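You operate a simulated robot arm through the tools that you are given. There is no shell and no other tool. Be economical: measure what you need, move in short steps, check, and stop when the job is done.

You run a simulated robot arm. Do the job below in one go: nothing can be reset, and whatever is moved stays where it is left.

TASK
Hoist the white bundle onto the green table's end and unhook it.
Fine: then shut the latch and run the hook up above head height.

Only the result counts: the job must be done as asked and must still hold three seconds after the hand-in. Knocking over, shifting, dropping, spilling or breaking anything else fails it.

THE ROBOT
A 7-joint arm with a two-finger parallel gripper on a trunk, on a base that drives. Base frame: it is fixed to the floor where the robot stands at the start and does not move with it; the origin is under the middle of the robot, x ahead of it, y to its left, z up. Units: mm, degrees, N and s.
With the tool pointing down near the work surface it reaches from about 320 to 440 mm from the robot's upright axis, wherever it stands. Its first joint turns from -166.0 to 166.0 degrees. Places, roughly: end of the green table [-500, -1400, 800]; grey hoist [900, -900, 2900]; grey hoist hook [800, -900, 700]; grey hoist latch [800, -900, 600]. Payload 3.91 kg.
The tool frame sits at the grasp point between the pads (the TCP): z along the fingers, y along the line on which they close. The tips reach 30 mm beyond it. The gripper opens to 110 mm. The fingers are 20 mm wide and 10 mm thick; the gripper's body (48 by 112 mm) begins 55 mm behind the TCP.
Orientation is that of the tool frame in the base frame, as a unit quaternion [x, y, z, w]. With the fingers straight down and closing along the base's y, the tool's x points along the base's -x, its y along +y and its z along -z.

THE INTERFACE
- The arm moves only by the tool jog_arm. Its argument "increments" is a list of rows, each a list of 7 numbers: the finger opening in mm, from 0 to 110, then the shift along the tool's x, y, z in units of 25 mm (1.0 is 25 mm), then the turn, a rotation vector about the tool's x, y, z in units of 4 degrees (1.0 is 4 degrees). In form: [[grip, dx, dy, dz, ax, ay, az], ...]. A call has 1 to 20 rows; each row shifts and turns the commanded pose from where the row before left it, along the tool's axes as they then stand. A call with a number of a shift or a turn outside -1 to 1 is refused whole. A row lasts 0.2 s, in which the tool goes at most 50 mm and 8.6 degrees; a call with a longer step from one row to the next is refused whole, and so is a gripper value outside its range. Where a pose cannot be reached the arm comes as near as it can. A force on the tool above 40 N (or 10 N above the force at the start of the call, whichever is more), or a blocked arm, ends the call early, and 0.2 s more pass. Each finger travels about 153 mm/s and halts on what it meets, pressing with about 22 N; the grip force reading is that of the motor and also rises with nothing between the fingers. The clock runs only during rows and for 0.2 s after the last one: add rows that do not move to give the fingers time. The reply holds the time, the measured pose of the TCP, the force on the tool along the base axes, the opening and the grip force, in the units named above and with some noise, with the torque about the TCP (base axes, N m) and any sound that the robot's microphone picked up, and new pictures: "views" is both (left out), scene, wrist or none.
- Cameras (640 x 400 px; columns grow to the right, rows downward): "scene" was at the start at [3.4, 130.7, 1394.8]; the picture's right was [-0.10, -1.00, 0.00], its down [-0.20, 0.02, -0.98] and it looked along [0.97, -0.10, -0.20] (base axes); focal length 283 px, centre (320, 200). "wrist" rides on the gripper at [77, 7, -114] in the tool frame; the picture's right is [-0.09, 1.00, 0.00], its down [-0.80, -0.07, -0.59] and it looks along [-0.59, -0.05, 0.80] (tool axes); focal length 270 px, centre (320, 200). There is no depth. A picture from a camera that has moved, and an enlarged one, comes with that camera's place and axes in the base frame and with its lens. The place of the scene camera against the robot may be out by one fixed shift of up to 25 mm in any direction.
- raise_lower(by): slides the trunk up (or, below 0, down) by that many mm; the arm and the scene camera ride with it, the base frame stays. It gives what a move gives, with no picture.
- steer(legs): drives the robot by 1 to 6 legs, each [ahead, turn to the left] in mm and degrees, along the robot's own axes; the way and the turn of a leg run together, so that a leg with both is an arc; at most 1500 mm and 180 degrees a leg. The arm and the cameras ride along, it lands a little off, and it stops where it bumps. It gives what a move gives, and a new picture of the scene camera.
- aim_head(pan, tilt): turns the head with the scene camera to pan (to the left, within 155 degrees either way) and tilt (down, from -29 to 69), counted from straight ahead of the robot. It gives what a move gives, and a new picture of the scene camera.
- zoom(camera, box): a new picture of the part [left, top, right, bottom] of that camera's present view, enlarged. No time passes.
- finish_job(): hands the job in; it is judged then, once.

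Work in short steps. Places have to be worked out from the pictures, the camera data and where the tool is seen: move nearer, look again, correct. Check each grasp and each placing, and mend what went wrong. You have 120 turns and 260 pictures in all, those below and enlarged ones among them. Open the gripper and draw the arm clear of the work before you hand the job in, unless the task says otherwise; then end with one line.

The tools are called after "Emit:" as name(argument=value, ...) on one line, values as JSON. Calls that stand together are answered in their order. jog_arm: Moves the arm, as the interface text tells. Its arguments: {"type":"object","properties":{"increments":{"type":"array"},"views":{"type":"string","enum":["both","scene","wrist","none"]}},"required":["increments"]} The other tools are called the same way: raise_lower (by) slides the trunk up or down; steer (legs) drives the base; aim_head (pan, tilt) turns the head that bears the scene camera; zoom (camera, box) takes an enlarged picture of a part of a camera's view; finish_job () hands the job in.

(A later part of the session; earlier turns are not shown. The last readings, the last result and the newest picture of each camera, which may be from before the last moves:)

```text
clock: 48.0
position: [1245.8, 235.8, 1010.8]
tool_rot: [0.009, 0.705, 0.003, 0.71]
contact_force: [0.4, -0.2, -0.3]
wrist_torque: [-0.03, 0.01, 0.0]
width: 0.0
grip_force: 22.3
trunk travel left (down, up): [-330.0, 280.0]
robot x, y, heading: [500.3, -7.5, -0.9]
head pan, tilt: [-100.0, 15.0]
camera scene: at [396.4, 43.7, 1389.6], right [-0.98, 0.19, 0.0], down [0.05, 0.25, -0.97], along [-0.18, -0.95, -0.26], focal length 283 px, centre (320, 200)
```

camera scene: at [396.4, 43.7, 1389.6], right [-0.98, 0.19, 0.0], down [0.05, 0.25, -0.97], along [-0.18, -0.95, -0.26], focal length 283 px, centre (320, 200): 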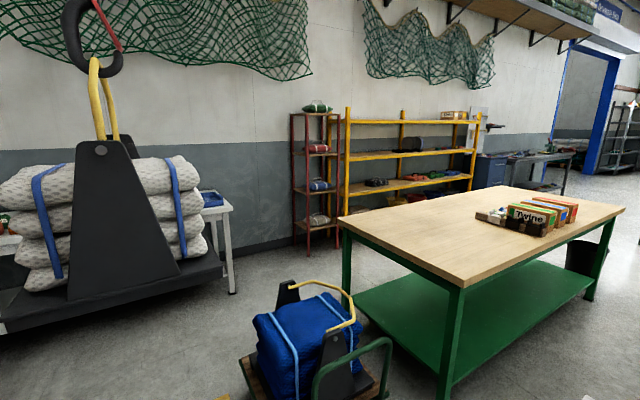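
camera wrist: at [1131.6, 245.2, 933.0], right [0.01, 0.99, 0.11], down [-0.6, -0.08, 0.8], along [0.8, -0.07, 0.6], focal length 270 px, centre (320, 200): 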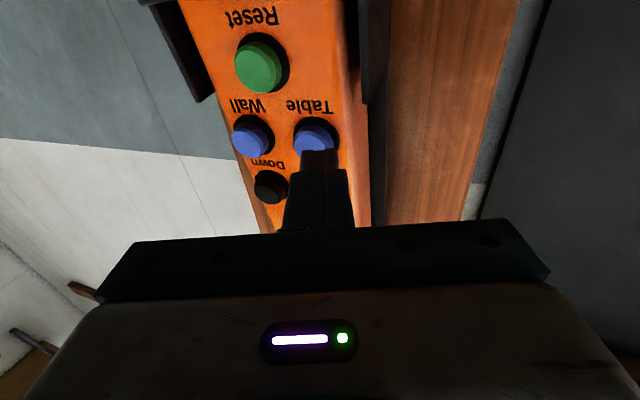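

Aligned with Table. I press and hold about 1 s, watching travel and swing.

Emit:
jog_arm(increments=[[0, 0, 0, 0.5, 0, 0, 0], [0, 0, 0, 0.6, 0, 0, 0], [0, 0, 0, 0, 0, 0, 0], [0, 0, 0, 0, 0, 0, 0], [0, 0, 0, 0, 0, 0, 0], [0, 0, 0, 0, 0, 0, 0], [0, 0, 0, 0, 0, 0, 0]], views="scene")

```text
clock: 48.6
position: [1266.0, 237.4, 1010.5]
tool_rot: [0.009, 0.706, 0.004, 0.708]
contact_force: [-28.5, -3.8, 1.5]
wrist_torque: [-0.07, 0.02, -0.08]
width: 0.0
grip_force: 21.9
trunk travel left (down, up): [-330.0, 280.0]
robot x, y, heading: [500.2, -10.4, -0.3]
head pan, tilt: [-100.0, 15.0]
stopped in row 3: the force on the tool passed its limit at 44 N (the readings are from after the stop); the commanded pose is now the measured one
camera scene: at [391.0, 42.7, 1389.4], right [-0.98, 0.19, 0.0], down [0.05, 0.25, -0.97], along [-0.18, -0.95, -0.26], focal length 283 px, centre (320, 200)
```

scene: 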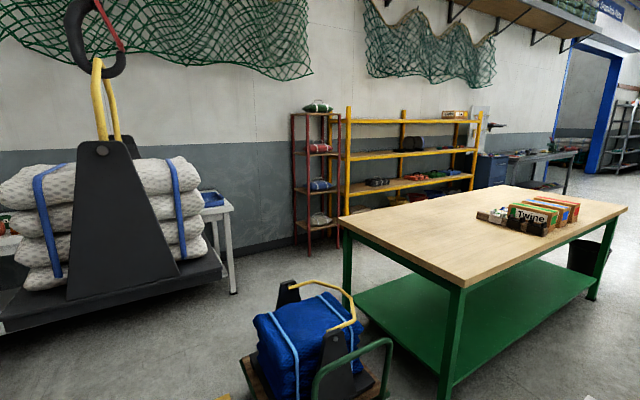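

Pressing at ~28 N, slight movement. I hold 1.4 s.

Emit:
jog_arm(increments=[[0, 0, 0, 0, 0, 0, 0], [0, 0, 0, 0, 0, 0, 0], [0, 0, 0, 0, 0, 0, 0], [0, 0, 0, 0, 0, 0, 0], [0, 0, 0, 0, 0, 0, 0], [0, 0, 0, 0, 0, 0, 0], [0, 0, 0, 0, 0, 0, 0]], views="scene")

```text
clock: 50.2
position: [1265.3, 237.1, 1010.6]
tool_rot: [0.008, 0.706, 0.005, 0.708]
contact_force: [-37.4, -2.8, 1.1]
wrist_torque: [0.03, 0.09, 0.02]
width: 0.3
grip_force: 22.2
trunk travel left (down, up): [-330.0, 280.0]
robot x, y, heading: [498.3, -5.5, -0.8]
head pan, tilt: [-100.0, 15.0]
camera scene: at [390.6, 43.0, 1389.2], right [-0.98, 0.19, 0.0], down [0.05, 0.25, -0.97], along [-0.18, -0.95, -0.26], focal length 283 px, centre (320, 200)
```

scene: 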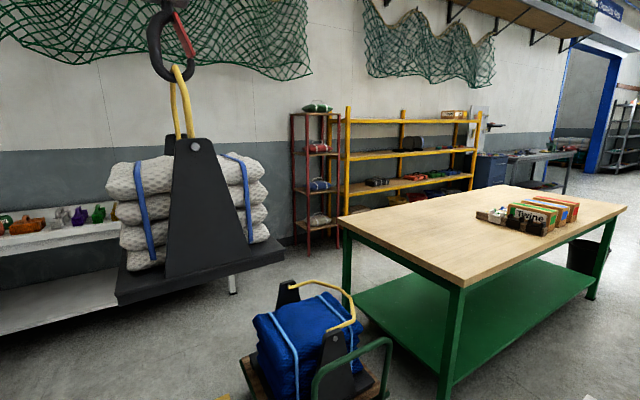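

Load travels smoothly at roughly 200 mm/s. I hold 2 s more and check.

Emit:
jog_arm(increments=[[0, 0, 0, 0, 0, 0, 0], [0, 0, 0, 0, 0, 0, 0], [0, 0, 0, 0, 0, 0, 0], [0, 0, 0, 0, 0, 0, 0], [0, 0, 0, 0, 0, 0, 0], [0, 0, 0, 0, 0, 0, 0], [0, 0, 0, 0, 0, 0, 0], [0, 0, 0, 0, 0, 0, 0], [0, 0, 0, 0, 0, 0, 0]], views="scene")

```text
clock: 52.2
position: [1266.0, 238.4, 1009.6]
tool_rot: [0.009, 0.706, 0.005, 0.708]
contact_force: [-37.5, -2.3, -1.1]
wrist_torque: [0.03, 0.18, 0.03]
width: 0.1
grip_force: 21.7
trunk travel left (down, up): [-330.0, 280.0]
robot x, y, heading: [501.5, -8.1, -0.8]
head pan, tilt: [-100.0, 15.0]
camera scene: at [390.7, 42.9, 1389.2], right [-0.98, 0.19, 0.0], down [0.05, 0.25, -0.97], along [-0.18, -0.95, -0.26], focal length 283 px, centre (320, 200)
```

scene: 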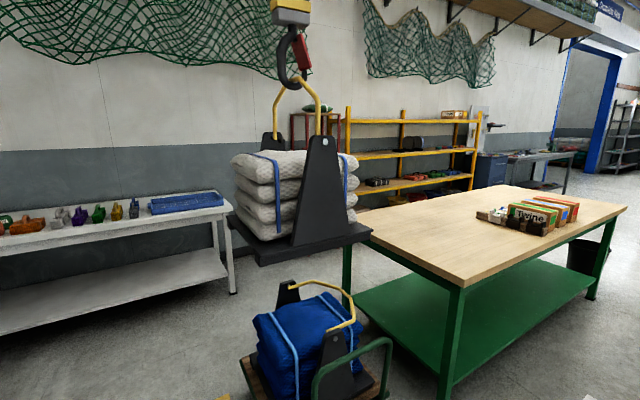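

Load is about at x≈290; target around x≈-450. I hold 2 s more.

Emit:
jog_arm(increments=[[0, 0, 0, 0, 0, 0, 0], [0, 0, 0, 0, 0, 0, 0], [0, 0, 0, 0, 0, 0, 0], [0, 0, 0, 0, 0, 0, 0], [0, 0, 0, 0, 0, 0, 0], [0, 0, 0, 0, 0, 0, 0], [0, 0, 0, 0, 0, 0, 0], [0, 0, 0, 0, 0, 0, 0], [0, 0, 0, 0, 0, 0, 0]], views="scene")

```text
clock: 54.2
position: [1265.9, 236.6, 1009.1]
tool_rot: [0.009, 0.706, 0.005, 0.708]
contact_force: [-37.3, -4.1, -1.6]
wrist_torque: [-0.02, 0.18, 0.0]
width: 0.0
grip_force: 21.4
trunk travel left (down, up): [-330.0, 280.0]
robot x, y, heading: [504.0, -7.3, -0.9]
head pan, tilt: [-100.0, 15.0]
camera scene: at [390.7, 42.8, 1389.2], right [-0.98, 0.19, 0.0], down [0.05, 0.25, -0.97], along [-0.18, -0.95, -0.26], focal length 283 px, centre (320, 200)
```

scene: 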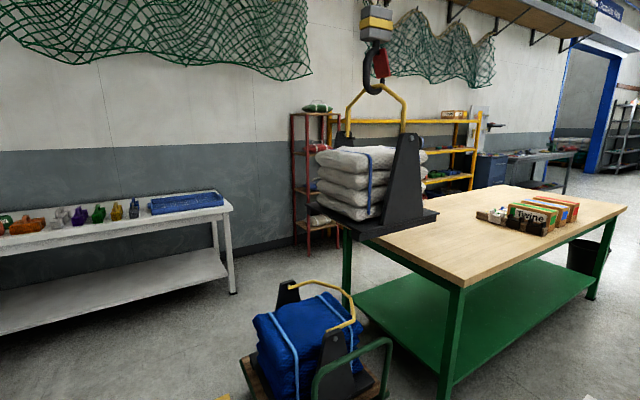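

Load is now ~x=-108. I hold about 1.3 s more and release, then check.

Emit:
jog_arm(increments=[[0, 0, 0, 0, 0, 0, 0], [0, 0, 0, 0, 0, 0, 0], [0, 0, 0, 0, 0, 0, 0], [0, 0, 0, 0, 0, 0, 0], [0, 0, 0, 0, 0, 0, 0], [0, 0, 0, 0, 0, 0, 0], [0, 0, 0, -0.8, 0, 0, 0], [0, 0, 0, -0.5, 0, 0, 0], [0, 0, 0, 0, 0, 0, 0], [0, 0, 0, 0, 0, 0, 0]], views="scene")

```text
clock: 56.4
position: [1237.5, 237.1, 1005.6]
tool_rot: [0.009, 0.707, 0.003, 0.707]
contact_force: [0.2, -0.3, -0.4]
wrist_torque: [-0.02, 0.0, -0.01]
width: 0.1
grip_force: 21.7
trunk travel left (down, up): [-330.0, 280.0]
robot x, y, heading: [502.0, -6.6, -0.7]
head pan, tilt: [-100.0, 15.0]
camera scene: at [395.7, 43.3, 1389.6], right [-0.98, 0.19, 0.0], down [0.05, 0.25, -0.97], along [-0.18, -0.95, -0.26], focal length 283 px, centre (320, 200)
```

scene: 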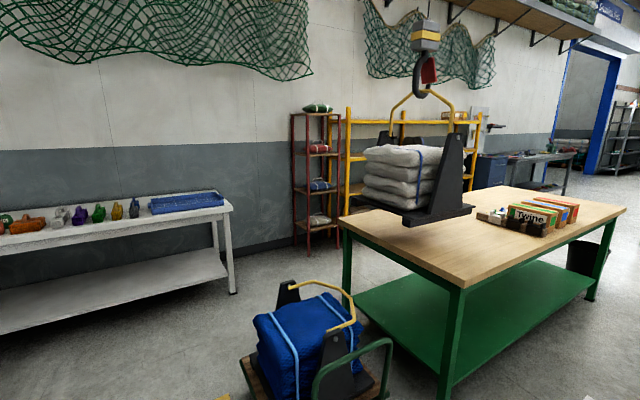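

Emit:
zoom(camera="scene", box=[330, 0, 630, 300])

```text
1.33 times, centred on (480, 150) of scene
camera zoom: at [395.7, 43.3, 1389.6], right [-0.98, 0.19, 0.0], down [0.05, 0.25, -0.97], along [-0.18, -0.95, -0.26], focal length 377 px, centre (107, 267)
```

zoom: 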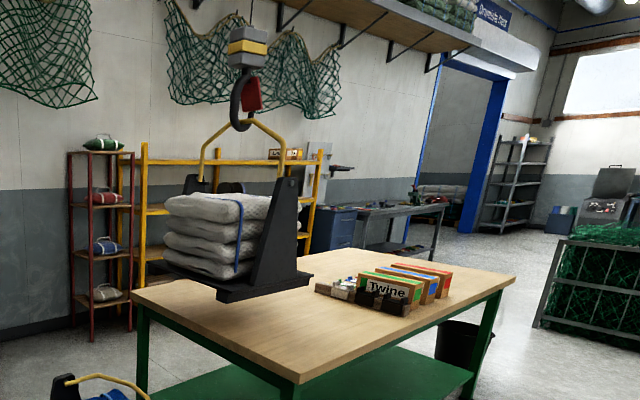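

The centre is only ~280 mm in from the end edge, with a base about 450 long; I jog Table for ~0.4 s more for a safe margin.

Emit:
jog_arm(increments=[[0, -0.15, 0, 0.7, 0, 0, 0], [0, 0, 0, 0.4, 0, 0, 0], [0, 0, 0, 0, 0, 0, 0], [0, 0, 0, -0.7, 0, 0, 0], [0, 0, 0, -0.4, 0, 0, 0], [0, 0, 0, 0, 0, 0, 0], [0, 0, 0, 0, 0, 0, 0], [0, 0, 0, 0, 0, 0, 0], [0, 0, 0, 0, 0, 0, 0]], views="scene")

Emit:
zoom(camera="scene", box=[330, 0, 630, 300])

```text
clock: 58.4
position: [1237.9, 238.1, 1012.1]
tool_rot: [0.008, 0.707, 0.004, 0.707]
contact_force: [-0.5, 0.4, -0.4]
wrist_torque: [0.0, -0.04, -0.01]
width: 0.0
grip_force: 21.7
trunk travel left (down, up): [-330.0, 280.0]
robot x, y, heading: [500.4, -7.9, -0.8]
head pan, tilt: [-100.0, 15.0]
camera scene: at [395.7, 43.3, 1389.6], right [-0.98, 0.19, 0.0], down [0.05, 0.25, -0.97], along [-0.18, -0.95, -0.26], focal length 283 px, centre (320, 200)
```

scene: 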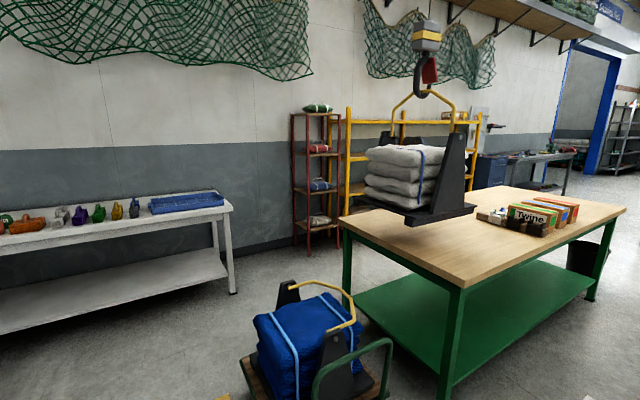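

```text
1.33 times, centred on (480, 150) of scene
camera zoom: at [395.7, 43.3, 1389.6], right [-0.98, 0.19, 0.0], down [0.05, 0.25, -0.97], along [-0.18, -0.95, -0.26], focal length 377 px, centre (107, 267)
```

zoom: 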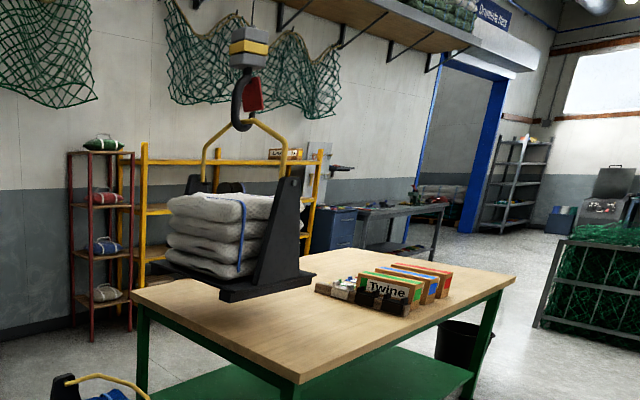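

Only a few mm of motion. I press deeper and longer.

Emit:
jog_arm(increments=[[0, 0, 0, 0.8, 0, 0, 0], [0, 0, 0, 0.4, 0, 0, 0], [0, 0, 0, 0, 0, 0, 0], [0, 0, 0, 0, 0, 0, 0], [0, 0, 0, 0, 0, 0, 0], [0, 0, 0, -0.8, 0, 0, 0], [0, 0, 0, -0.4, 0, 0, 0], [0, 0, 0, 0, 0, 0, 0], [0, 0, 0, 0, 0, 0, 0], [0, 0, 0, 0, 0, 0, 0]], views="scene")

Emit:
zoom(camera="scene", box=[330, 0, 630, 300])

```text
clock: 60.6
position: [1238.0, 237.8, 1011.4]
tool_rot: [0.008, 0.707, 0.004, 0.707]
contact_force: [-0.3, -0.1, 0.0]
wrist_torque: [0.01, 0.01, 0.01]
width: 0.0
grip_force: 22.1
trunk travel left (down, up): [-330.0, 280.0]
robot x, y, heading: [500.7, -5.7, -1.1]
head pan, tilt: [-100.0, 15.0]
camera scene: at [395.6, 43.3, 1389.6], right [-0.98, 0.19, 0.0], down [0.05, 0.25, -0.97], along [-0.18, -0.95, -0.26], focal length 283 px, centre (320, 200)
```

scene: 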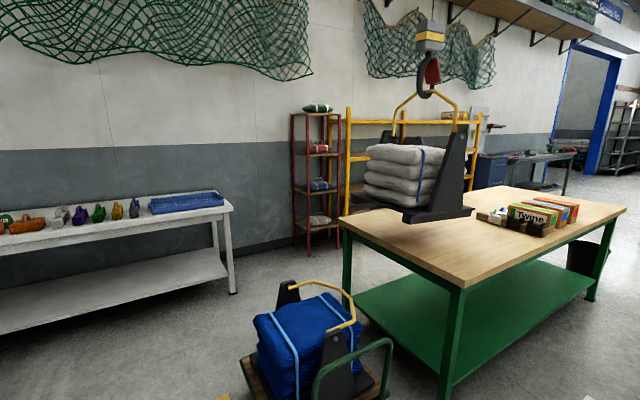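

```text
1.33 times, centred on (480, 150) of scene
camera zoom: at [395.6, 43.3, 1389.6], right [-0.98, 0.19, 0.0], down [0.05, 0.25, -0.97], along [-0.18, -0.95, -0.26], focal length 377 px, centre (107, 267)
```

zoom: 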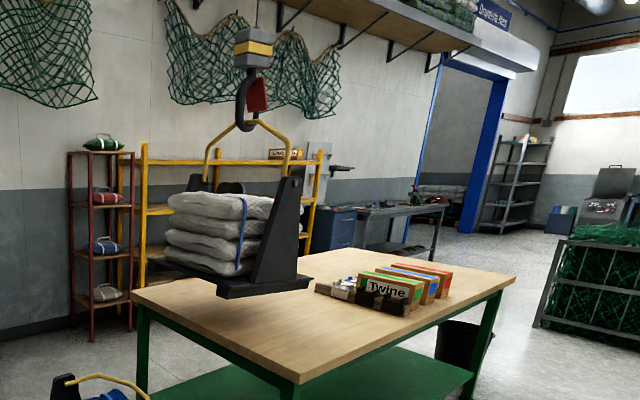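

The block moved but the load lags — there is some swing. I wait 2 s and look again.

Emit:
jog_arm(increments=[[0, 0, 0, 0, 0, 0, 0], [0, 0, 0, 0, 0, 0, 0], [0, 0, 0, 0, 0, 0, 0], [0, 0, 0, 0, 0, 0, 0], [0, 0, 0, 0, 0, 0, 0], [0, 0, 0, 0, 0, 0, 0], [0, 0, 0, 0, 0, 0, 0], [0, 0, 0, 0, 0, 0, 0]], views="none")

Emit:
zoom(camera="scene", box=[330, 0, 630, 300])

Emit:
jog_arm(increments=[[0, 0, 0, 0, 0, 0, 0], [0, 0, 0, 0, 0, 0, 0], [0, 0, 0, 0, 0, 0, 0], [0, 0, 0, 0, 0, 0, 0]], views="none")

Emit:
zoom(camera="scene", box=[330, 0, 630, 300])

```text
clock: 62.4
position: [1236.6, 238.9, 1012.0]
tool_rot: [0.009, 0.707, 0.004, 0.707]
contact_force: [-0.1, 0.4, -0.7]
wrist_torque: [-0.02, -0.02, -0.06]
width: 0.1
grip_force: 21.9
trunk travel left (down, up): [-330.0, 280.0]
robot x, y, heading: [503.1, -6.0, -0.7]
head pan, tilt: [-100.0, 15.0]
```

```text
1.33 times, centred on (480, 150) of scene
camera zoom: at [395.7, 43.3, 1389.6], right [-0.98, 0.19, 0.0], down [0.05, 0.25, -0.97], along [-0.18, -0.95, -0.26], focal length 377 px, centre (107, 267)
```

zoom: 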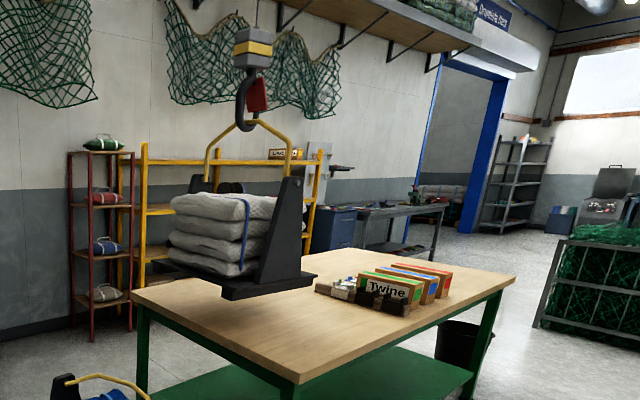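

```text
clock: 63.4
position: [1239.2, 238.3, 1011.2]
tool_rot: [0.008, 0.707, 0.003, 0.707]
contact_force: [0.4, 0.1, 0.1]
wrist_torque: [0.01, 0.03, 0.0]
width: 0.1
grip_force: 21.7
trunk travel left (down, up): [-330.0, 280.0]
robot x, y, heading: [499.6, -1.9, -0.8]
head pan, tilt: [-100.0, 15.0]
```

```text
1.33 times, centred on (480, 150) of scene
camera zoom: at [395.6, 43.3, 1389.6], right [-0.98, 0.19, 0.0], down [0.05, 0.25, -0.97], along [-0.18, -0.95, -0.26], focal length 377 px, centre (107, 267)
```

zoom: 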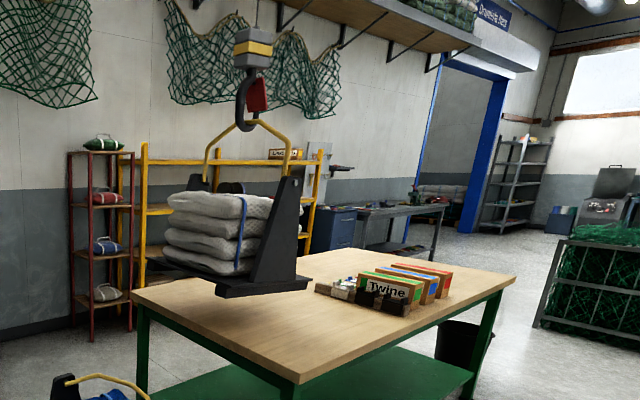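

Only ~25 mm was gained. I press once more, a bit longer.

Emit:
jog_arm(increments=[[0, 0, 0, 0.8, 0, 0, 0], [0, 0, 0, 0.4, 0, 0, 0], [0, 0, 0, 0, 0, 0, 0], [0, 0, 0, 0, 0, 0, 0], [0, 0, 0, 0, 0, 0, 0], [0, 0, 0, 0, 0, 0, 0], [0, 0, 0, 0, 0, 0, 0]], views="scene")

Emit:
jog_arm(increments=[[0, 0, 0, -0.8, 0, 0, 0], [0, 0, 0, -0.4, 0, 0, 0], [0, 0, 0, 0, 0, 0, 0], [0, 0, 0, 0, 0, 0, 0], [0, 0, 0, 0, 0, 0, 0], [0, 0, 0, 0, 0, 0, 0], [0, 0, 0, 0, 0, 0, 0], [0, 0, 0, 0, 0, 0, 0], [0, 0, 0, 0, 0, 0, 0], [0, 0, 0, 0, 0, 0, 0], [0, 0, 0, 0, 0, 0, 0], [0, 0, 0, 0, 0, 0, 0]], views="none")

Emit:
zoom(camera="scene", box=[330, 0, 630, 300])

```text
clock: 65.0
position: [1265.4, 237.8, 1012.2]
tool_rot: [0.008, 0.707, 0.003, 0.707]
contact_force: [-24.7, 0.1, -10.9]
wrist_torque: [-0.04, 0.33, 0.04]
width: 0.0
grip_force: 21.9
trunk travel left (down, up): [-330.0, 280.0]
robot x, y, heading: [499.0, -7.9, -0.8]
head pan, tilt: [-100.0, 15.0]
camera scene: at [393.5, 43.5, 1389.4], right [-0.98, 0.19, 0.0], down [0.05, 0.25, -0.97], along [-0.18, -0.95, -0.26], focal length 283 px, centre (320, 200)
```

scene: 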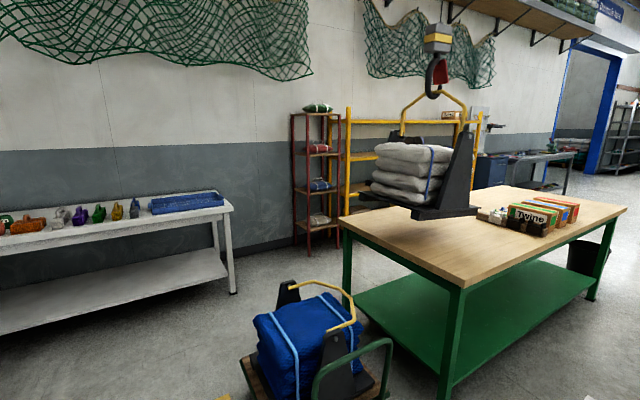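

```text
clock: 67.6
position: [1236.8, 236.8, 1010.1]
tool_rot: [0.008, 0.707, 0.004, 0.707]
contact_force: [-0.4, -0.2, 0.1]
wrist_torque: [-0.03, 0.04, 0.0]
width: 0.2
grip_force: 22.4
trunk travel left (down, up): [-330.0, 280.0]
robot x, y, heading: [499.7, -10.8, -0.9]
head pan, tilt: [-100.0, 15.0]
```

```text
1.33 times, centred on (480, 150) of scene
camera zoom: at [395.6, 43.3, 1389.6], right [-0.98, 0.19, 0.0], down [0.05, 0.25, -0.97], along [-0.18, -0.95, -0.26], focal length 377 px, centre (107, 267)
```

zoom: 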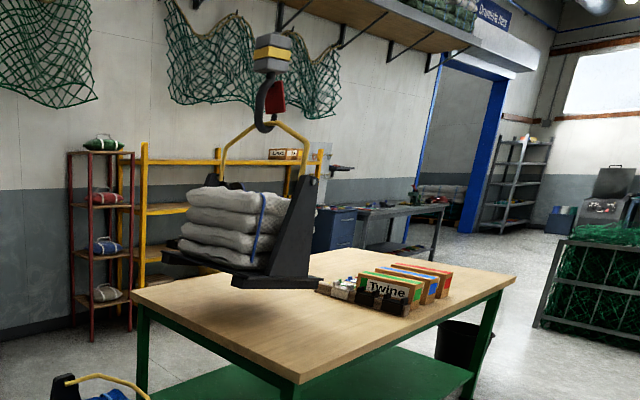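

Now the hook is at about (-540, -1430), ~400 mm in from the edge, clear of the boxes. I move to the Down button while the swing decays.

Emit:
jog_arm(increments=[[0, -0.9, -0.82, 0, 0, 0, 0], [0, -0.9, -0.82, 0, 0, 0, 0], [0, 0, 0, 0.4, 0, 0, 0], [0, 0, 0, 0, 0, 0, 0], [0, 0, 0, 0, 0, 0, 0], [0, 0, 0, 0, 0, 0, 0], [0, 0, 0, 0, 0, 0, 0], [0, 0, 0, 0, 0, 0, 0]], views="both")

Emit:
zoom(camera="scene", box=[330, 0, 630, 300])

```text
clock: 69.4
position: [1246.9, 196.2, 1054.3]
tool_rot: [0.009, 0.707, 0.005, 0.707]
contact_force: [-0.2, 0.0, -0.5]
wrist_torque: [0.01, 0.02, 0.03]
width: 0.0
grip_force: 21.8
trunk travel left (down, up): [-330.0, 280.0]
robot x, y, heading: [499.0, -6.9, -0.6]
head pan, tilt: [-100.0, 15.0]
camera scene: at [395.6, 43.2, 1389.6], right [-0.98, 0.19, 0.0], down [0.05, 0.25, -0.97], along [-0.18, -0.95, -0.26], focal length 283 px, centre (320, 200)
camera wrist: at [1132.3, 205.1, 977.6], right [0.01, 0.99, 0.11], down [-0.59, -0.08, 0.8], along [0.8, -0.07, 0.59], focal length 270 px, centre (320, 200)
```

scene: 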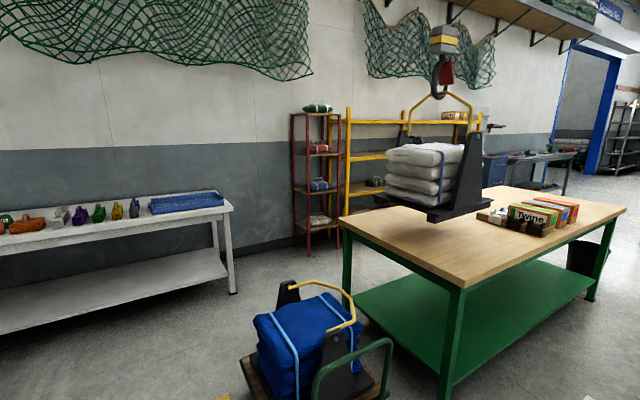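
wrist: 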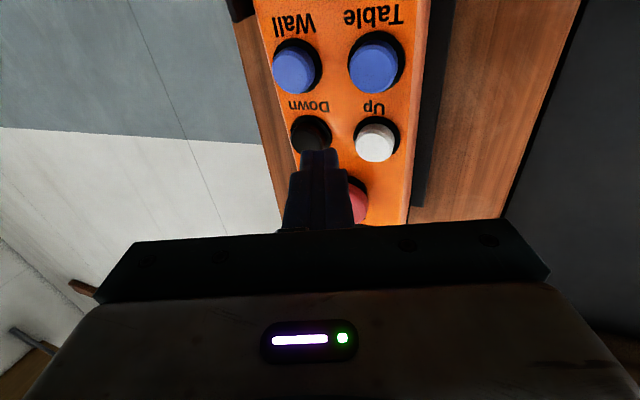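

```text
1.33 times, centred on (480, 150) of scene
camera zoom: at [395.6, 43.2, 1389.6], right [-0.98, 0.19, 0.0], down [0.05, 0.25, -0.97], along [-0.18, -0.95, -0.26], focal length 377 px, centre (107, 267)
```

zoom: 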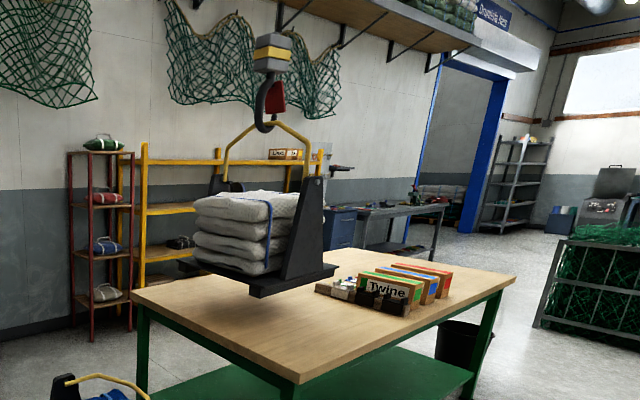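

Finger is on the Down button's axis; the load still swings slightly, so I wait 4 s.

Emit:
jog_arm(increments=[[0, 0, 0, 0, 0, 0, 0], [0, 0, 0, 0, 0, 0, 0], [0, 0, 0, 0, 0, 0, 0], [0, 0, 0, 0, 0, 0, 0], [0, 0, 0, 0, 0, 0, 0], [0, 0, 0, 0, 0, 0, 0], [0, 0, 0, 0, 0, 0, 0], [0, 0, 0, 0, 0, 0, 0], [0, 0, 0, 0, 0, 0, 0], [0, 0, 0, 0, 0, 0, 0], [0, 0, 0, 0, 0, 0, 0], [0, 0, 0, 0, 0, 0, 0], [0, 0, 0, 0, 0, 0, 0], [0, 0, 0, 0, 0, 0, 0], [0, 0, 0, 0, 0, 0, 0], [0, 0, 0, 0, 0, 0, 0], [0, 0, 0, 0, 0, 0, 0], [0, 0, 0, 0, 0, 0, 0], [0, 0, 0, 0, 0, 0, 0], [0, 0, 0, 0, 0, 0, 0]], views="none")

Emit:
jog_arm(increments=[[0, 0, 0.05, 0.5, 0, 0, 0], [0, 0, 0, 0.45, 0, 0, 0], [0, 0, 0, 0, 0, 0, 0], [0, 0, 0, 0, 0, 0, 0]], views="scene")

Emit:
zoom(camera="scene", box=[330, 0, 630, 300])

```text
clock: 73.6
position: [1246.7, 194.8, 1054.5]
tool_rot: [0.009, 0.707, 0.003, 0.707]
contact_force: [-0.1, 0.0, -0.1]
wrist_torque: [0.03, 0.01, 0.03]
width: 0.0
grip_force: 22.3
trunk travel left (down, up): [-330.0, 280.0]
robot x, y, heading: [502.7, -6.1, -0.8]
head pan, tilt: [-100.0, 15.0]
```

```text
clock: 74.6
position: [1270.0, 197.1, 1054.1]
tool_rot: [0.008, 0.707, 0.003, 0.707]
contact_force: [0.5, 0.0, -0.2]
wrist_torque: [-0.01, 0.02, 0.0]
width: 0.1
grip_force: 21.6
trunk travel left (down, up): [-330.0, 280.0]
robot x, y, heading: [499.6, -8.3, -0.6]
head pan, tilt: [-100.0, 15.0]
camera scene: at [395.6, 43.2, 1389.6], right [-0.98, 0.19, 0.0], down [0.05, 0.25, -0.97], along [-0.18, -0.95, -0.26], focal length 283 px, centre (320, 200)
```

scene: 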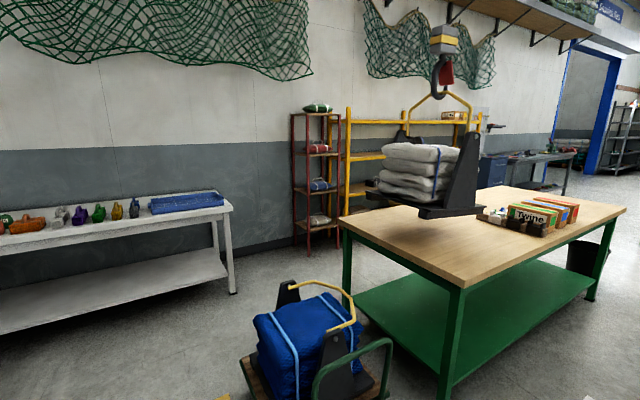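

```text
1.33 times, centred on (480, 150) of scene
camera zoom: at [395.6, 43.2, 1389.6], right [-0.98, 0.19, 0.0], down [0.05, 0.25, -0.97], along [-0.18, -0.95, -0.26], focal length 377 px, centre (107, 267)
```

zoom: 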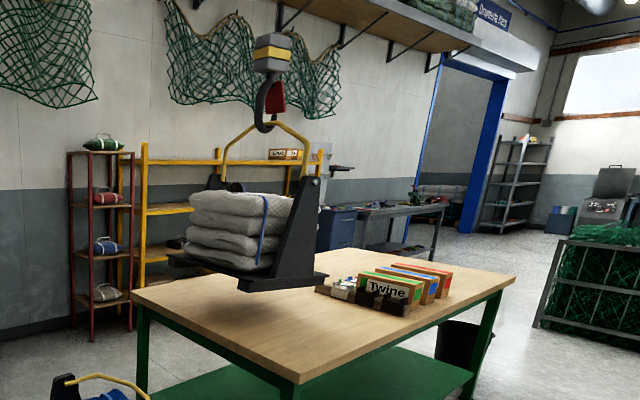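

No contact yet at tip x≈1300; Down is slightly recessed. I advance further, a bit at a time.

Emit:
jog_arm(increments=[[0, 0, 0, 0.25, 0, 0, 0], [0, 0, 0, 0.2, 0, 0, 0], [0, 0, 0, 0, 0, 0, 0]], views="both")

```text
clock: 75.4
position: [1281.9, 196.3, 1053.8]
tool_rot: [0.008, 0.707, 0.004, 0.707]
contact_force: [-0.1, 0.1, 0.3]
wrist_torque: [0.0, 0.02, -0.01]
width: 0.0
grip_force: 22.1
trunk travel left (down, up): [-330.0, 280.0]
robot x, y, heading: [503.9, -6.3, -0.7]
head pan, tilt: [-100.0, 15.0]
camera scene: at [395.7, 43.2, 1389.6], right [-0.98, 0.19, 0.0], down [0.05, 0.25, -0.97], along [-0.18, -0.95, -0.26], focal length 283 px, centre (320, 200)
camera wrist: at [1167.0, 205.9, 977.4], right [0.01, 0.99, 0.11], down [-0.59, -0.08, 0.8], along [0.8, -0.07, 0.59], focal length 270 px, centre (320, 200)
```

scene: 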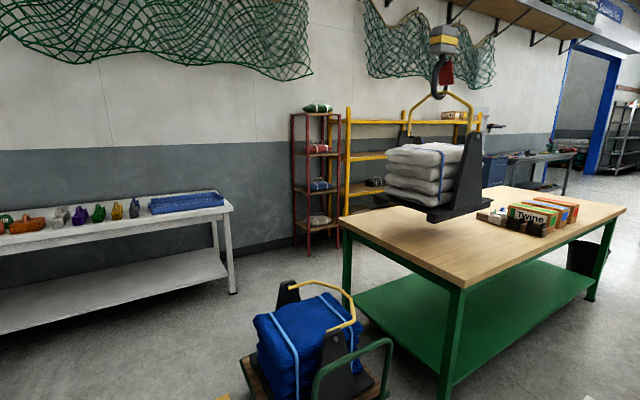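
wrist: 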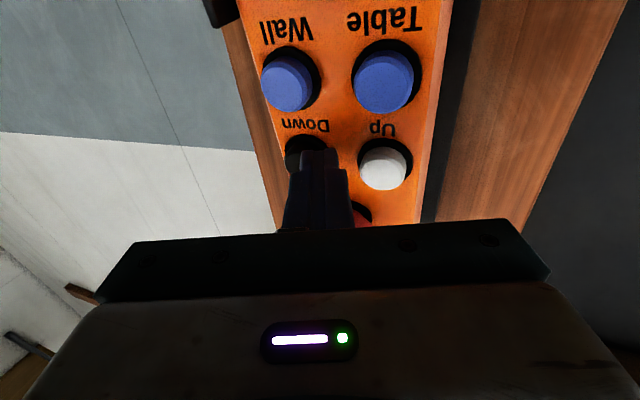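

Still no contact; the button is just ahead and slightly to the right (−y). I nudge −3 mm in y and advance.

Emit:
jog_arm(increments=[[0, 0, -0.15, 0.2, 0, 0, 0], [0, 0, 0, 0.25, 0, 0, 0], [0, 0, 0, 0, 0, 0, 0]], views="both")

```text
clock: 76.2
position: [1289.2, 194.1, 1054.1]
tool_rot: [0.008, 0.708, 0.005, 0.706]
contact_force: [-38.2, 0.8, -13.6]
wrist_torque: [0.14, 0.24, 0.06]
width: 0.0
grip_force: 21.6
trunk travel left (down, up): [-330.0, 280.0]
robot x, y, heading: [503.2, -5.3, -0.6]
head pan, tilt: [-100.0, 15.0]
camera scene: at [391.1, 43.4, 1389.1], right [-0.98, 0.18, 0.0], down [0.05, 0.25, -0.97], along [-0.18, -0.95, -0.26], focal length 283 px, centre (320, 200)
camera wrist: at [1174.8, 203.7, 977.3], right [0.01, 0.99, 0.11], down [-0.59, -0.08, 0.8], along [0.8, -0.07, 0.59], focal length 270 px, centre (320, 200)
```

scene: 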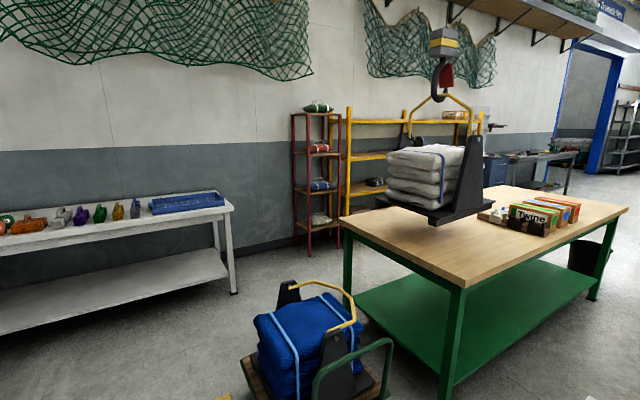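
wrist: 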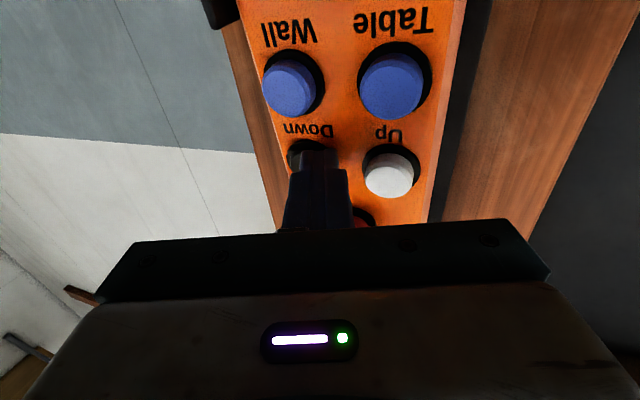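

Down engages (38 N). I ease slightly and hold ~0.8 s.

Emit:
jog_arm(increments=[[0, 0, 0, -0.04, 0, 0, 0], [0, 0, 0, 0, 0, 0, 0], [0, 0, 0, 0, 0, 0, 0]], views="scene")

Emit:
zoom(camera="scene", box=[330, 0, 630, 300])

```text
clock: 77.0
position: [1291.9, 192.0, 1057.5]
tool_rot: [0.01, 0.706, 0.004, 0.708]
contact_force: [-17.9, -3.3, -2.2]
wrist_torque: [-0.2, -0.01, -0.15]
width: 0.0
grip_force: 22.1
trunk travel left (down, up): [-330.0, 280.0]
robot x, y, heading: [499.3, -7.6, -1.0]
head pan, tilt: [-100.0, 15.0]
camera scene: at [393.6, 43.0, 1389.6], right [-0.98, 0.19, 0.0], down [0.05, 0.25, -0.97], along [-0.18, -0.95, -0.26], focal length 283 px, centre (320, 200)
```

scene: 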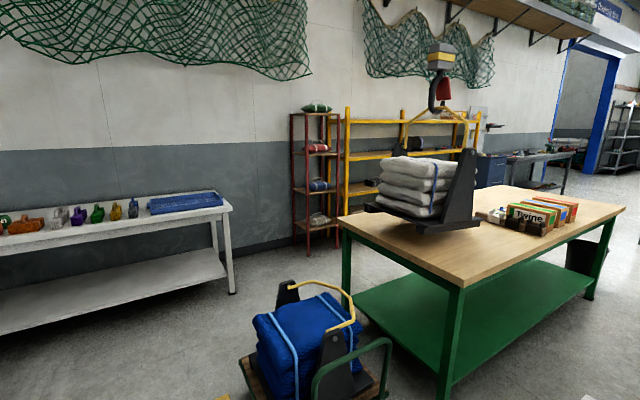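

```text
1.33 times, centred on (480, 150) of scene
camera zoom: at [393.6, 43.0, 1389.6], right [-0.98, 0.19, 0.0], down [0.05, 0.25, -0.97], along [-0.18, -0.95, -0.26], focal length 377 px, centre (107, 267)
```

zoom: 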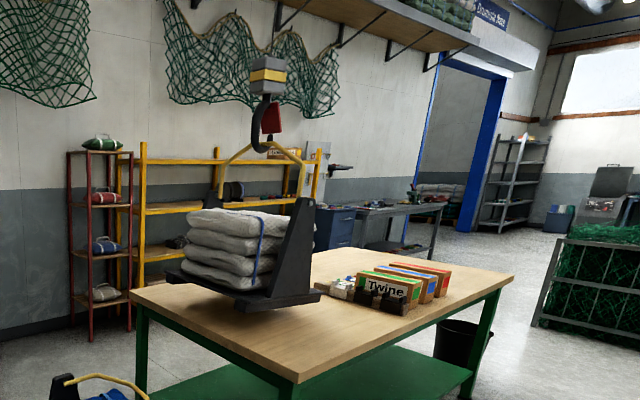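

About 90 mm lowered; roughly 40–60 mm to go. I hold a little longer.

Emit:
jog_arm(increments=[[0, 0, 0, 0.04, 0, 0, 0], [0, 0, 0, 0, 0, 0, 0]], views="scene")

Emit:
zoom(camera="scene", box=[330, 0, 630, 300])

```text
clock: 77.6
position: [1290.2, 192.5, 1057.6]
tool_rot: [0.009, 0.706, 0.005, 0.708]
contact_force: [-21.3, -6.9, 0.4]
wrist_torque: [0.0, -0.09, -0.17]
width: 0.1
grip_force: 21.8
trunk travel left (down, up): [-330.0, 280.0]
robot x, y, heading: [498.7, -6.5, -0.9]
head pan, tilt: [-100.0, 15.0]
camera scene: at [392.6, 42.2, 1389.5], right [-0.98, 0.19, 0.0], down [0.05, 0.25, -0.97], along [-0.18, -0.95, -0.26], focal length 283 px, centre (320, 200)
```

scene: 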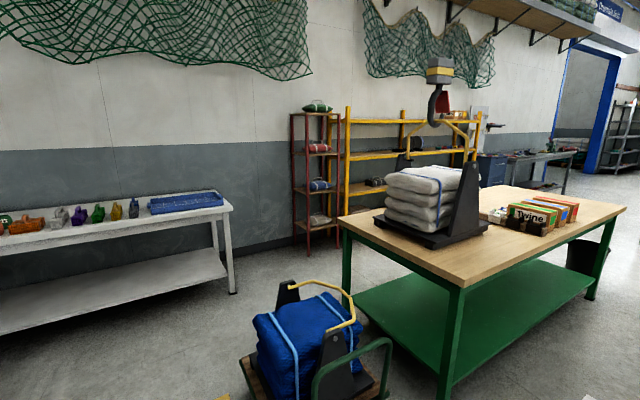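

```text
1.33 times, centred on (480, 150) of scene
camera zoom: at [392.6, 42.2, 1389.5], right [-0.98, 0.19, 0.0], down [0.05, 0.25, -0.97], along [-0.18, -0.95, -0.26], focal length 377 px, centre (107, 267)
```

zoom: 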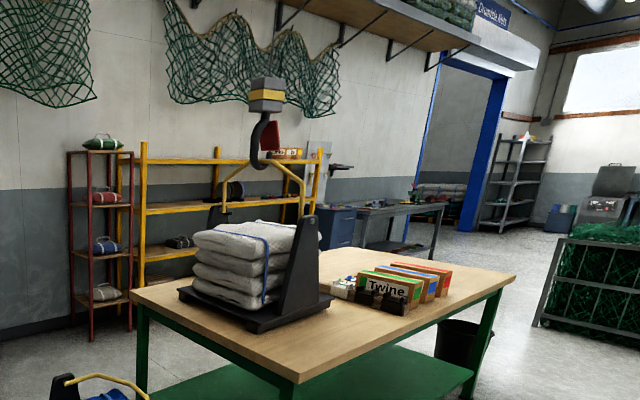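

The bundle rests on the table. I release Down and look.

Emit:
jog_arm(increments=[[0, 0, 0, -0.8, 0, 0, 0], [0, 0, 0, -1, 0, 0, 0], [0, 0, 0, 0, 0, 0, 0], [0, 0, 0, 0, 0, 0, 0]], views="none")

Emit:
zoom(camera="scene", box=[360, 30, 510, 280])

```text
clock: 78.6
position: [1248.8, 192.7, 1054.5]
tool_rot: [0.01, 0.707, 0.003, 0.707]
contact_force: [-0.3, 0.0, -0.5]
wrist_torque: [0.01, 0.03, 0.01]
width: 0.1
grip_force: 21.8
trunk travel left (down, up): [-330.0, 280.0]
robot x, y, heading: [501.0, -8.4, -0.7]
head pan, tilt: [-100.0, 15.0]
```

```text
1.60 times, centred on (435, 155) of scene
camera zoom: at [395.7, 43.2, 1389.6], right [-0.98, 0.19, 0.0], down [0.05, 0.25, -0.97], along [-0.18, -0.95, -0.26], focal length 452 px, centre (136, 272)
```

zoom: 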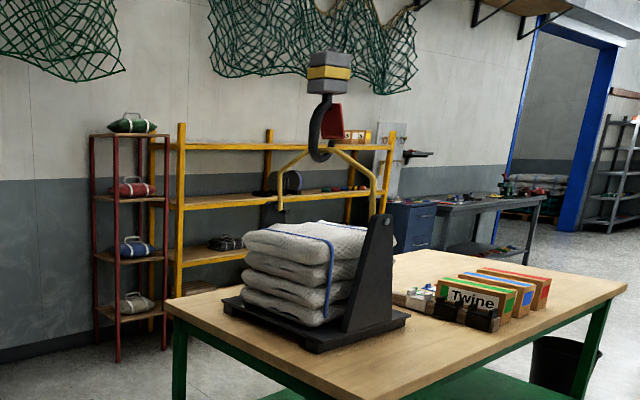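

Bundle sits well on the table with the bail still in the hook. I retract the arm, back off from the post, and look down at my own base to know its footprint.

Emit:
jog_arm(increments=[[0, 0, 0, -1, 0, 0, 0], [0, 0, 0, -1, 0, 0, 0], [0, 0, 0, -1, 0, 0, 0], [0, 0, 0, -1, 0, 0, 0], [0, 0, 0, -1, 0, 0, 0], [0, 0, 0, -1, 0, 0, 0], [0, 0, 0, 0, 0, 0, 0]], views="none")

Emit:
steer(legs=[[-600, 0]])

Emit:
aim_head(pan=-30, tilt=69)

Emit:
aim_head(pan=-125, tilt=25)

```text
clock: 80.2
position: [1097.0, 193.0, 1056.1]
tool_rot: [0.009, 0.707, 0.004, 0.707]
contact_force: [0.9, 0.6, 0.4]
wrist_torque: [-0.01, 0.01, 0.0]
width: 0.0
grip_force: 22.4
trunk travel left (down, up): [-330.0, 280.0]
robot x, y, heading: [499.7, -4.5, -0.9]
head pan, tilt: [-100.0, 15.0]
```

```text
clock: 83.6
position: [500.5, 202.0, 1056.1]
tool_rot: [0.009, 0.707, 0.004, 0.707]
contact_force: [0.3, -0.2, -0.4]
wrist_torque: [0.02, 0.03, 0.03]
width: 0.0
grip_force: 22.2
trunk travel left (down, up): [-330.0, 280.0]
robot x, y, heading: [-100.2, 0.8, -0.9]
head pan, tilt: [-100.0, 15.0]
camera scene: at [-202.8, 52.8, 1389.6], right [-0.98, 0.19, 0.0], down [0.05, 0.25, -0.97], along [-0.18, -0.95, -0.26], focal length 283 px, centre (320, 200)
```

scene: 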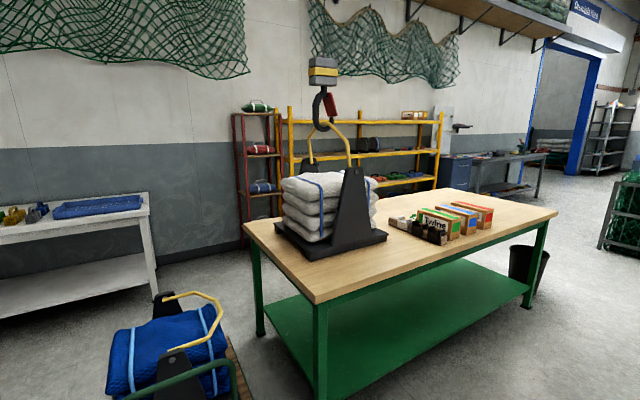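

```text
clock: 85.0
position: [499.9, 201.3, 1057.1]
tool_rot: [0.008, 0.707, 0.003, 0.707]
contact_force: [-0.2, 0.0, 0.5]
wrist_torque: [0.02, 0.02, -0.02]
width: 0.0
grip_force: 22.5
trunk travel left (down, up): [-330.0, 280.0]
robot x, y, heading: [-96.2, 2.7, -0.9]
head pan, tilt: [-30.0, 68.8]
camera scene: at [-137.1, 115.7, 1313.9], right [-0.51, -0.86, 0.0], down [-0.8, 0.48, -0.36], along [0.31, -0.19, -0.93], focal length 283 px, centre (320, 200)
```

scene: 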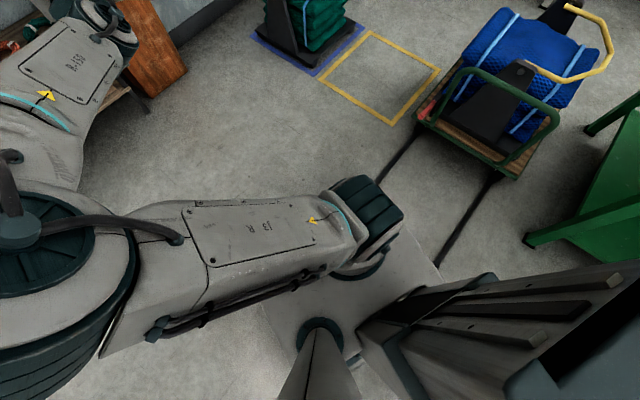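

```text
clock: 86.8
position: [499.8, 201.3, 1056.6]
tool_rot: [0.009, 0.707, 0.003, 0.707]
contact_force: [0.3, 0.0, -0.6]
wrist_torque: [-0.01, 0.01, -0.03]
width: 0.0
grip_force: 22.8
trunk travel left (down, up): [-330.0, 280.0]
robot x, y, heading: [-95.9, -1.1, -1.0]
head pan, tilt: [-125.0, 25.0]
camera scene: at [-239.1, 69.9, 1373.3], right [-0.81, 0.59, 0.0], down [0.25, 0.34, -0.91], along [-0.53, -0.73, -0.42], focal length 283 px, centre (320, 200)
```

scene: 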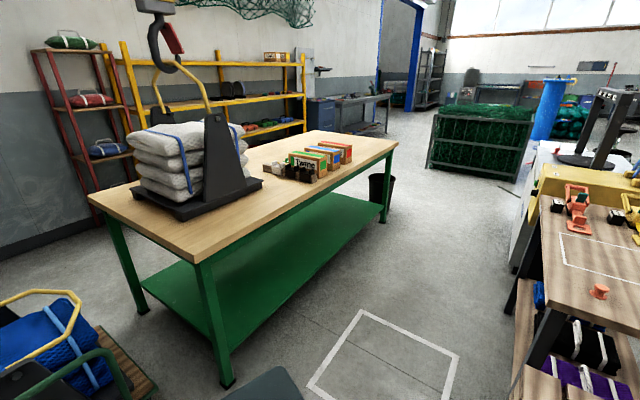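

The white floor area and workbench leave room on the table's near long side, which is where I can reach the hook from. I raise the trunk, then back to about (-850, -530) and turn part-way toward the table.

Emit:
raise_lower(by=270)

Emit:
steer(legs=[[0, 36], [-850, 0], [0, -70]])

Emit:
aim_head(pan=-40, tilt=30)

```text
clock: 89.5
position: [499.5, 202.4, 1325.9]
tool_rot: [0.009, 0.707, 0.003, 0.707]
contact_force: [-0.5, 0.0, -0.2]
wrist_torque: [0.01, -0.02, -0.01]
width: 0.0
grip_force: 21.9
trunk travel left (down, up): [-600.0, 10.0]
robot x, y, heading: [-100.1, 1.5, -0.8]
head pan, tilt: [-125.0, 25.0]
```

```text
clock: 98.8
position: [-184.7, -649.7, 1325.6]
tool_rot: [0.209, 0.676, -0.196, 0.679]
contact_force: [0.5, 0.2, -1.8]
wrist_torque: [0.04, 0.0, -0.02]
width: 0.0
grip_force: 22.0
trunk travel left (down, up): [-600.0, 10.0]
robot x, y, heading: [-797.0, -492.1, -33.8]
head pan, tilt: [-125.0, 25.0]
camera scene: at [-874.1, -368.7, 1643.4], right [-0.36, 0.93, 0.0], down [0.39, 0.15, -0.91], along [-0.84, -0.33, -0.42], focal length 283 px, centre (320, 200)
```

scene: 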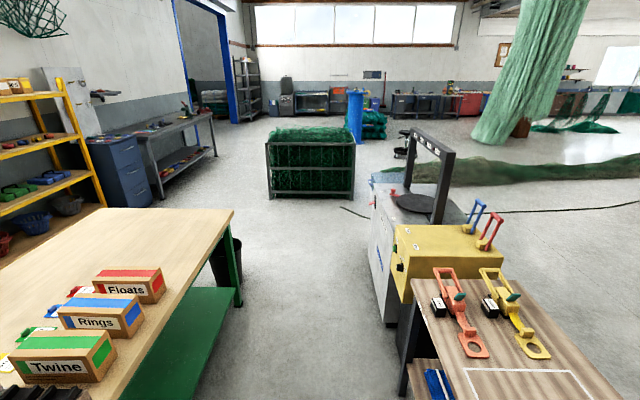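

```text
clock: 100.4
position: [-183.9, -649.3, 1326.2]
tool_rot: [0.208, 0.676, -0.196, 0.679]
contact_force: [0.0, 0.0, -0.3]
wrist_torque: [-0.01, 0.03, -0.01]
width: 0.0
grip_force: 22.2
trunk travel left (down, up): [-600.0, 10.0]
robot x, y, heading: [-794.2, -490.5, -33.8]
head pan, tilt: [-40.0, 30.0]
camera scene: at [-763.0, -421.9, 1635.4], right [-0.96, -0.28, 0.0], down [-0.14, 0.48, -0.87], along [0.24, -0.83, -0.5], focal length 283 px, centre (320, 200)
```

scene: 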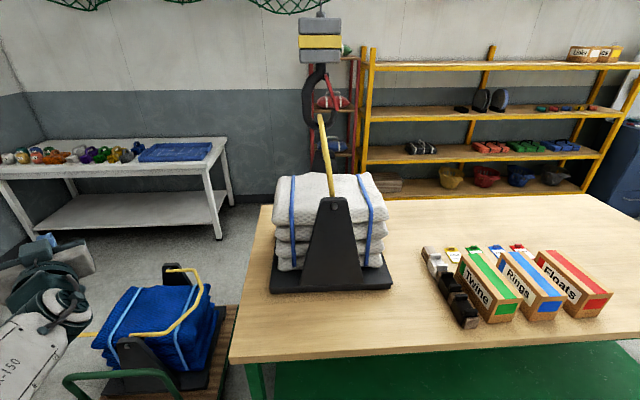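

A clear side view of the load and hook. I zoom on the hook and look down at the base/table gap.

Emit:
zoom(camera="scene", box=[270, 0, 390, 140])

Emit:
aim_head(pan=-40, tilt=69)

```text
2.86 times, centred on (330, 70) of scene
camera zoom: at [-763.0, -421.9, 1635.4], right [-0.96, -0.28, 0.0], down [-0.14, 0.48, -0.87], along [0.24, -0.83, -0.5], focal length 808 px, centre (291, 571)
```

zoom: 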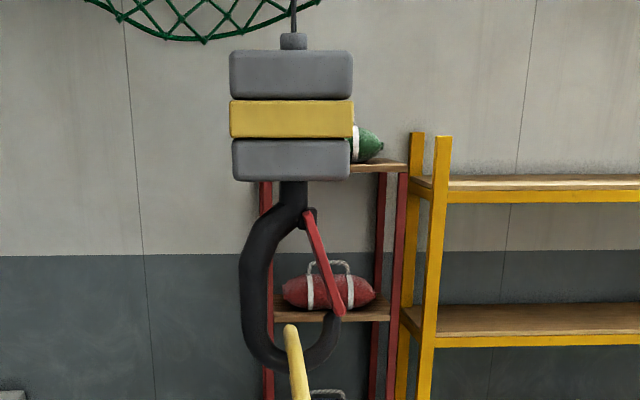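

```text
clock: 101.4
position: [-184.3, -649.8, 1327.1]
tool_rot: [0.209, 0.676, -0.198, 0.679]
contact_force: [-0.3, 0.6, -0.7]
wrist_torque: [-0.01, 0.05, 0.0]
width: 0.0
grip_force: 22.1
trunk travel left (down, up): [-600.0, 10.0]
robot x, y, heading: [-794.8, -491.4, -33.9]
head pan, tilt: [-40.0, 68.8]
camera scene: at [-772.6, -388.8, 1583.9], right [-0.96, -0.28, 0.0], down [-0.26, 0.89, -0.36], along [0.1, -0.35, -0.93], focal length 283 px, centre (320, 200)
```

scene: 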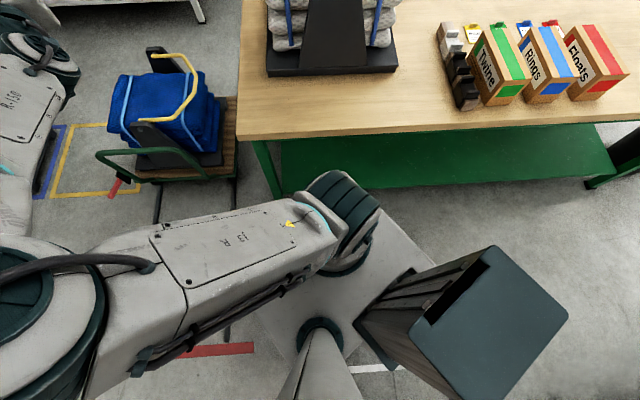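

Emit:
aim_head(pan=-40, tilt=22)

Emit:
zoom(camera="scene", box=[295, 80, 355, 180])

```text
clock: 102.5
position: [-184.6, -650.5, 1327.2]
tool_rot: [0.21, 0.675, -0.199, 0.678]
contact_force: [0.2, 0.5, 1.1]
wrist_torque: [-0.03, 0.01, -0.02]
width: 0.1
grip_force: 22.2
trunk travel left (down, up): [-600.0, 10.0]
robot x, y, heading: [-792.4, -492.9, -33.6]
head pan, tilt: [-40.0, 22.0]
camera scene: at [-762.3, -424.2, 1648.1], right [-0.96, -0.28, 0.0], down [-0.11, 0.36, -0.93], along [0.26, -0.89, -0.38], focal length 283 px, centre (320, 200)
```

scene: 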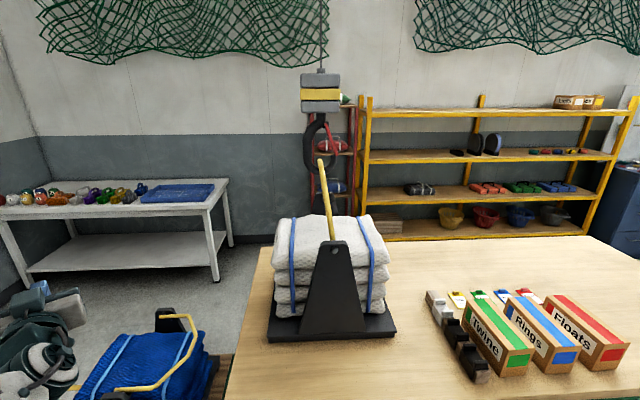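

```text
4.00 times, centred on (325, 130) of scene
camera zoom: at [-762.3, -424.2, 1648.1], right [-0.96, -0.28, 0.0], down [-0.11, 0.36, -0.93], along [0.26, -0.89, -0.38], focal length 1131 px, centre (300, 480)
```

zoom: 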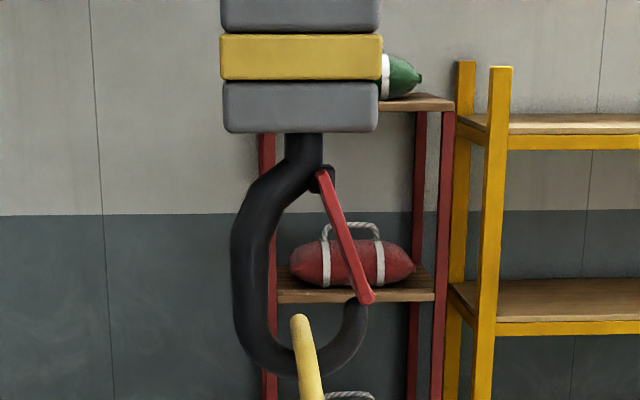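

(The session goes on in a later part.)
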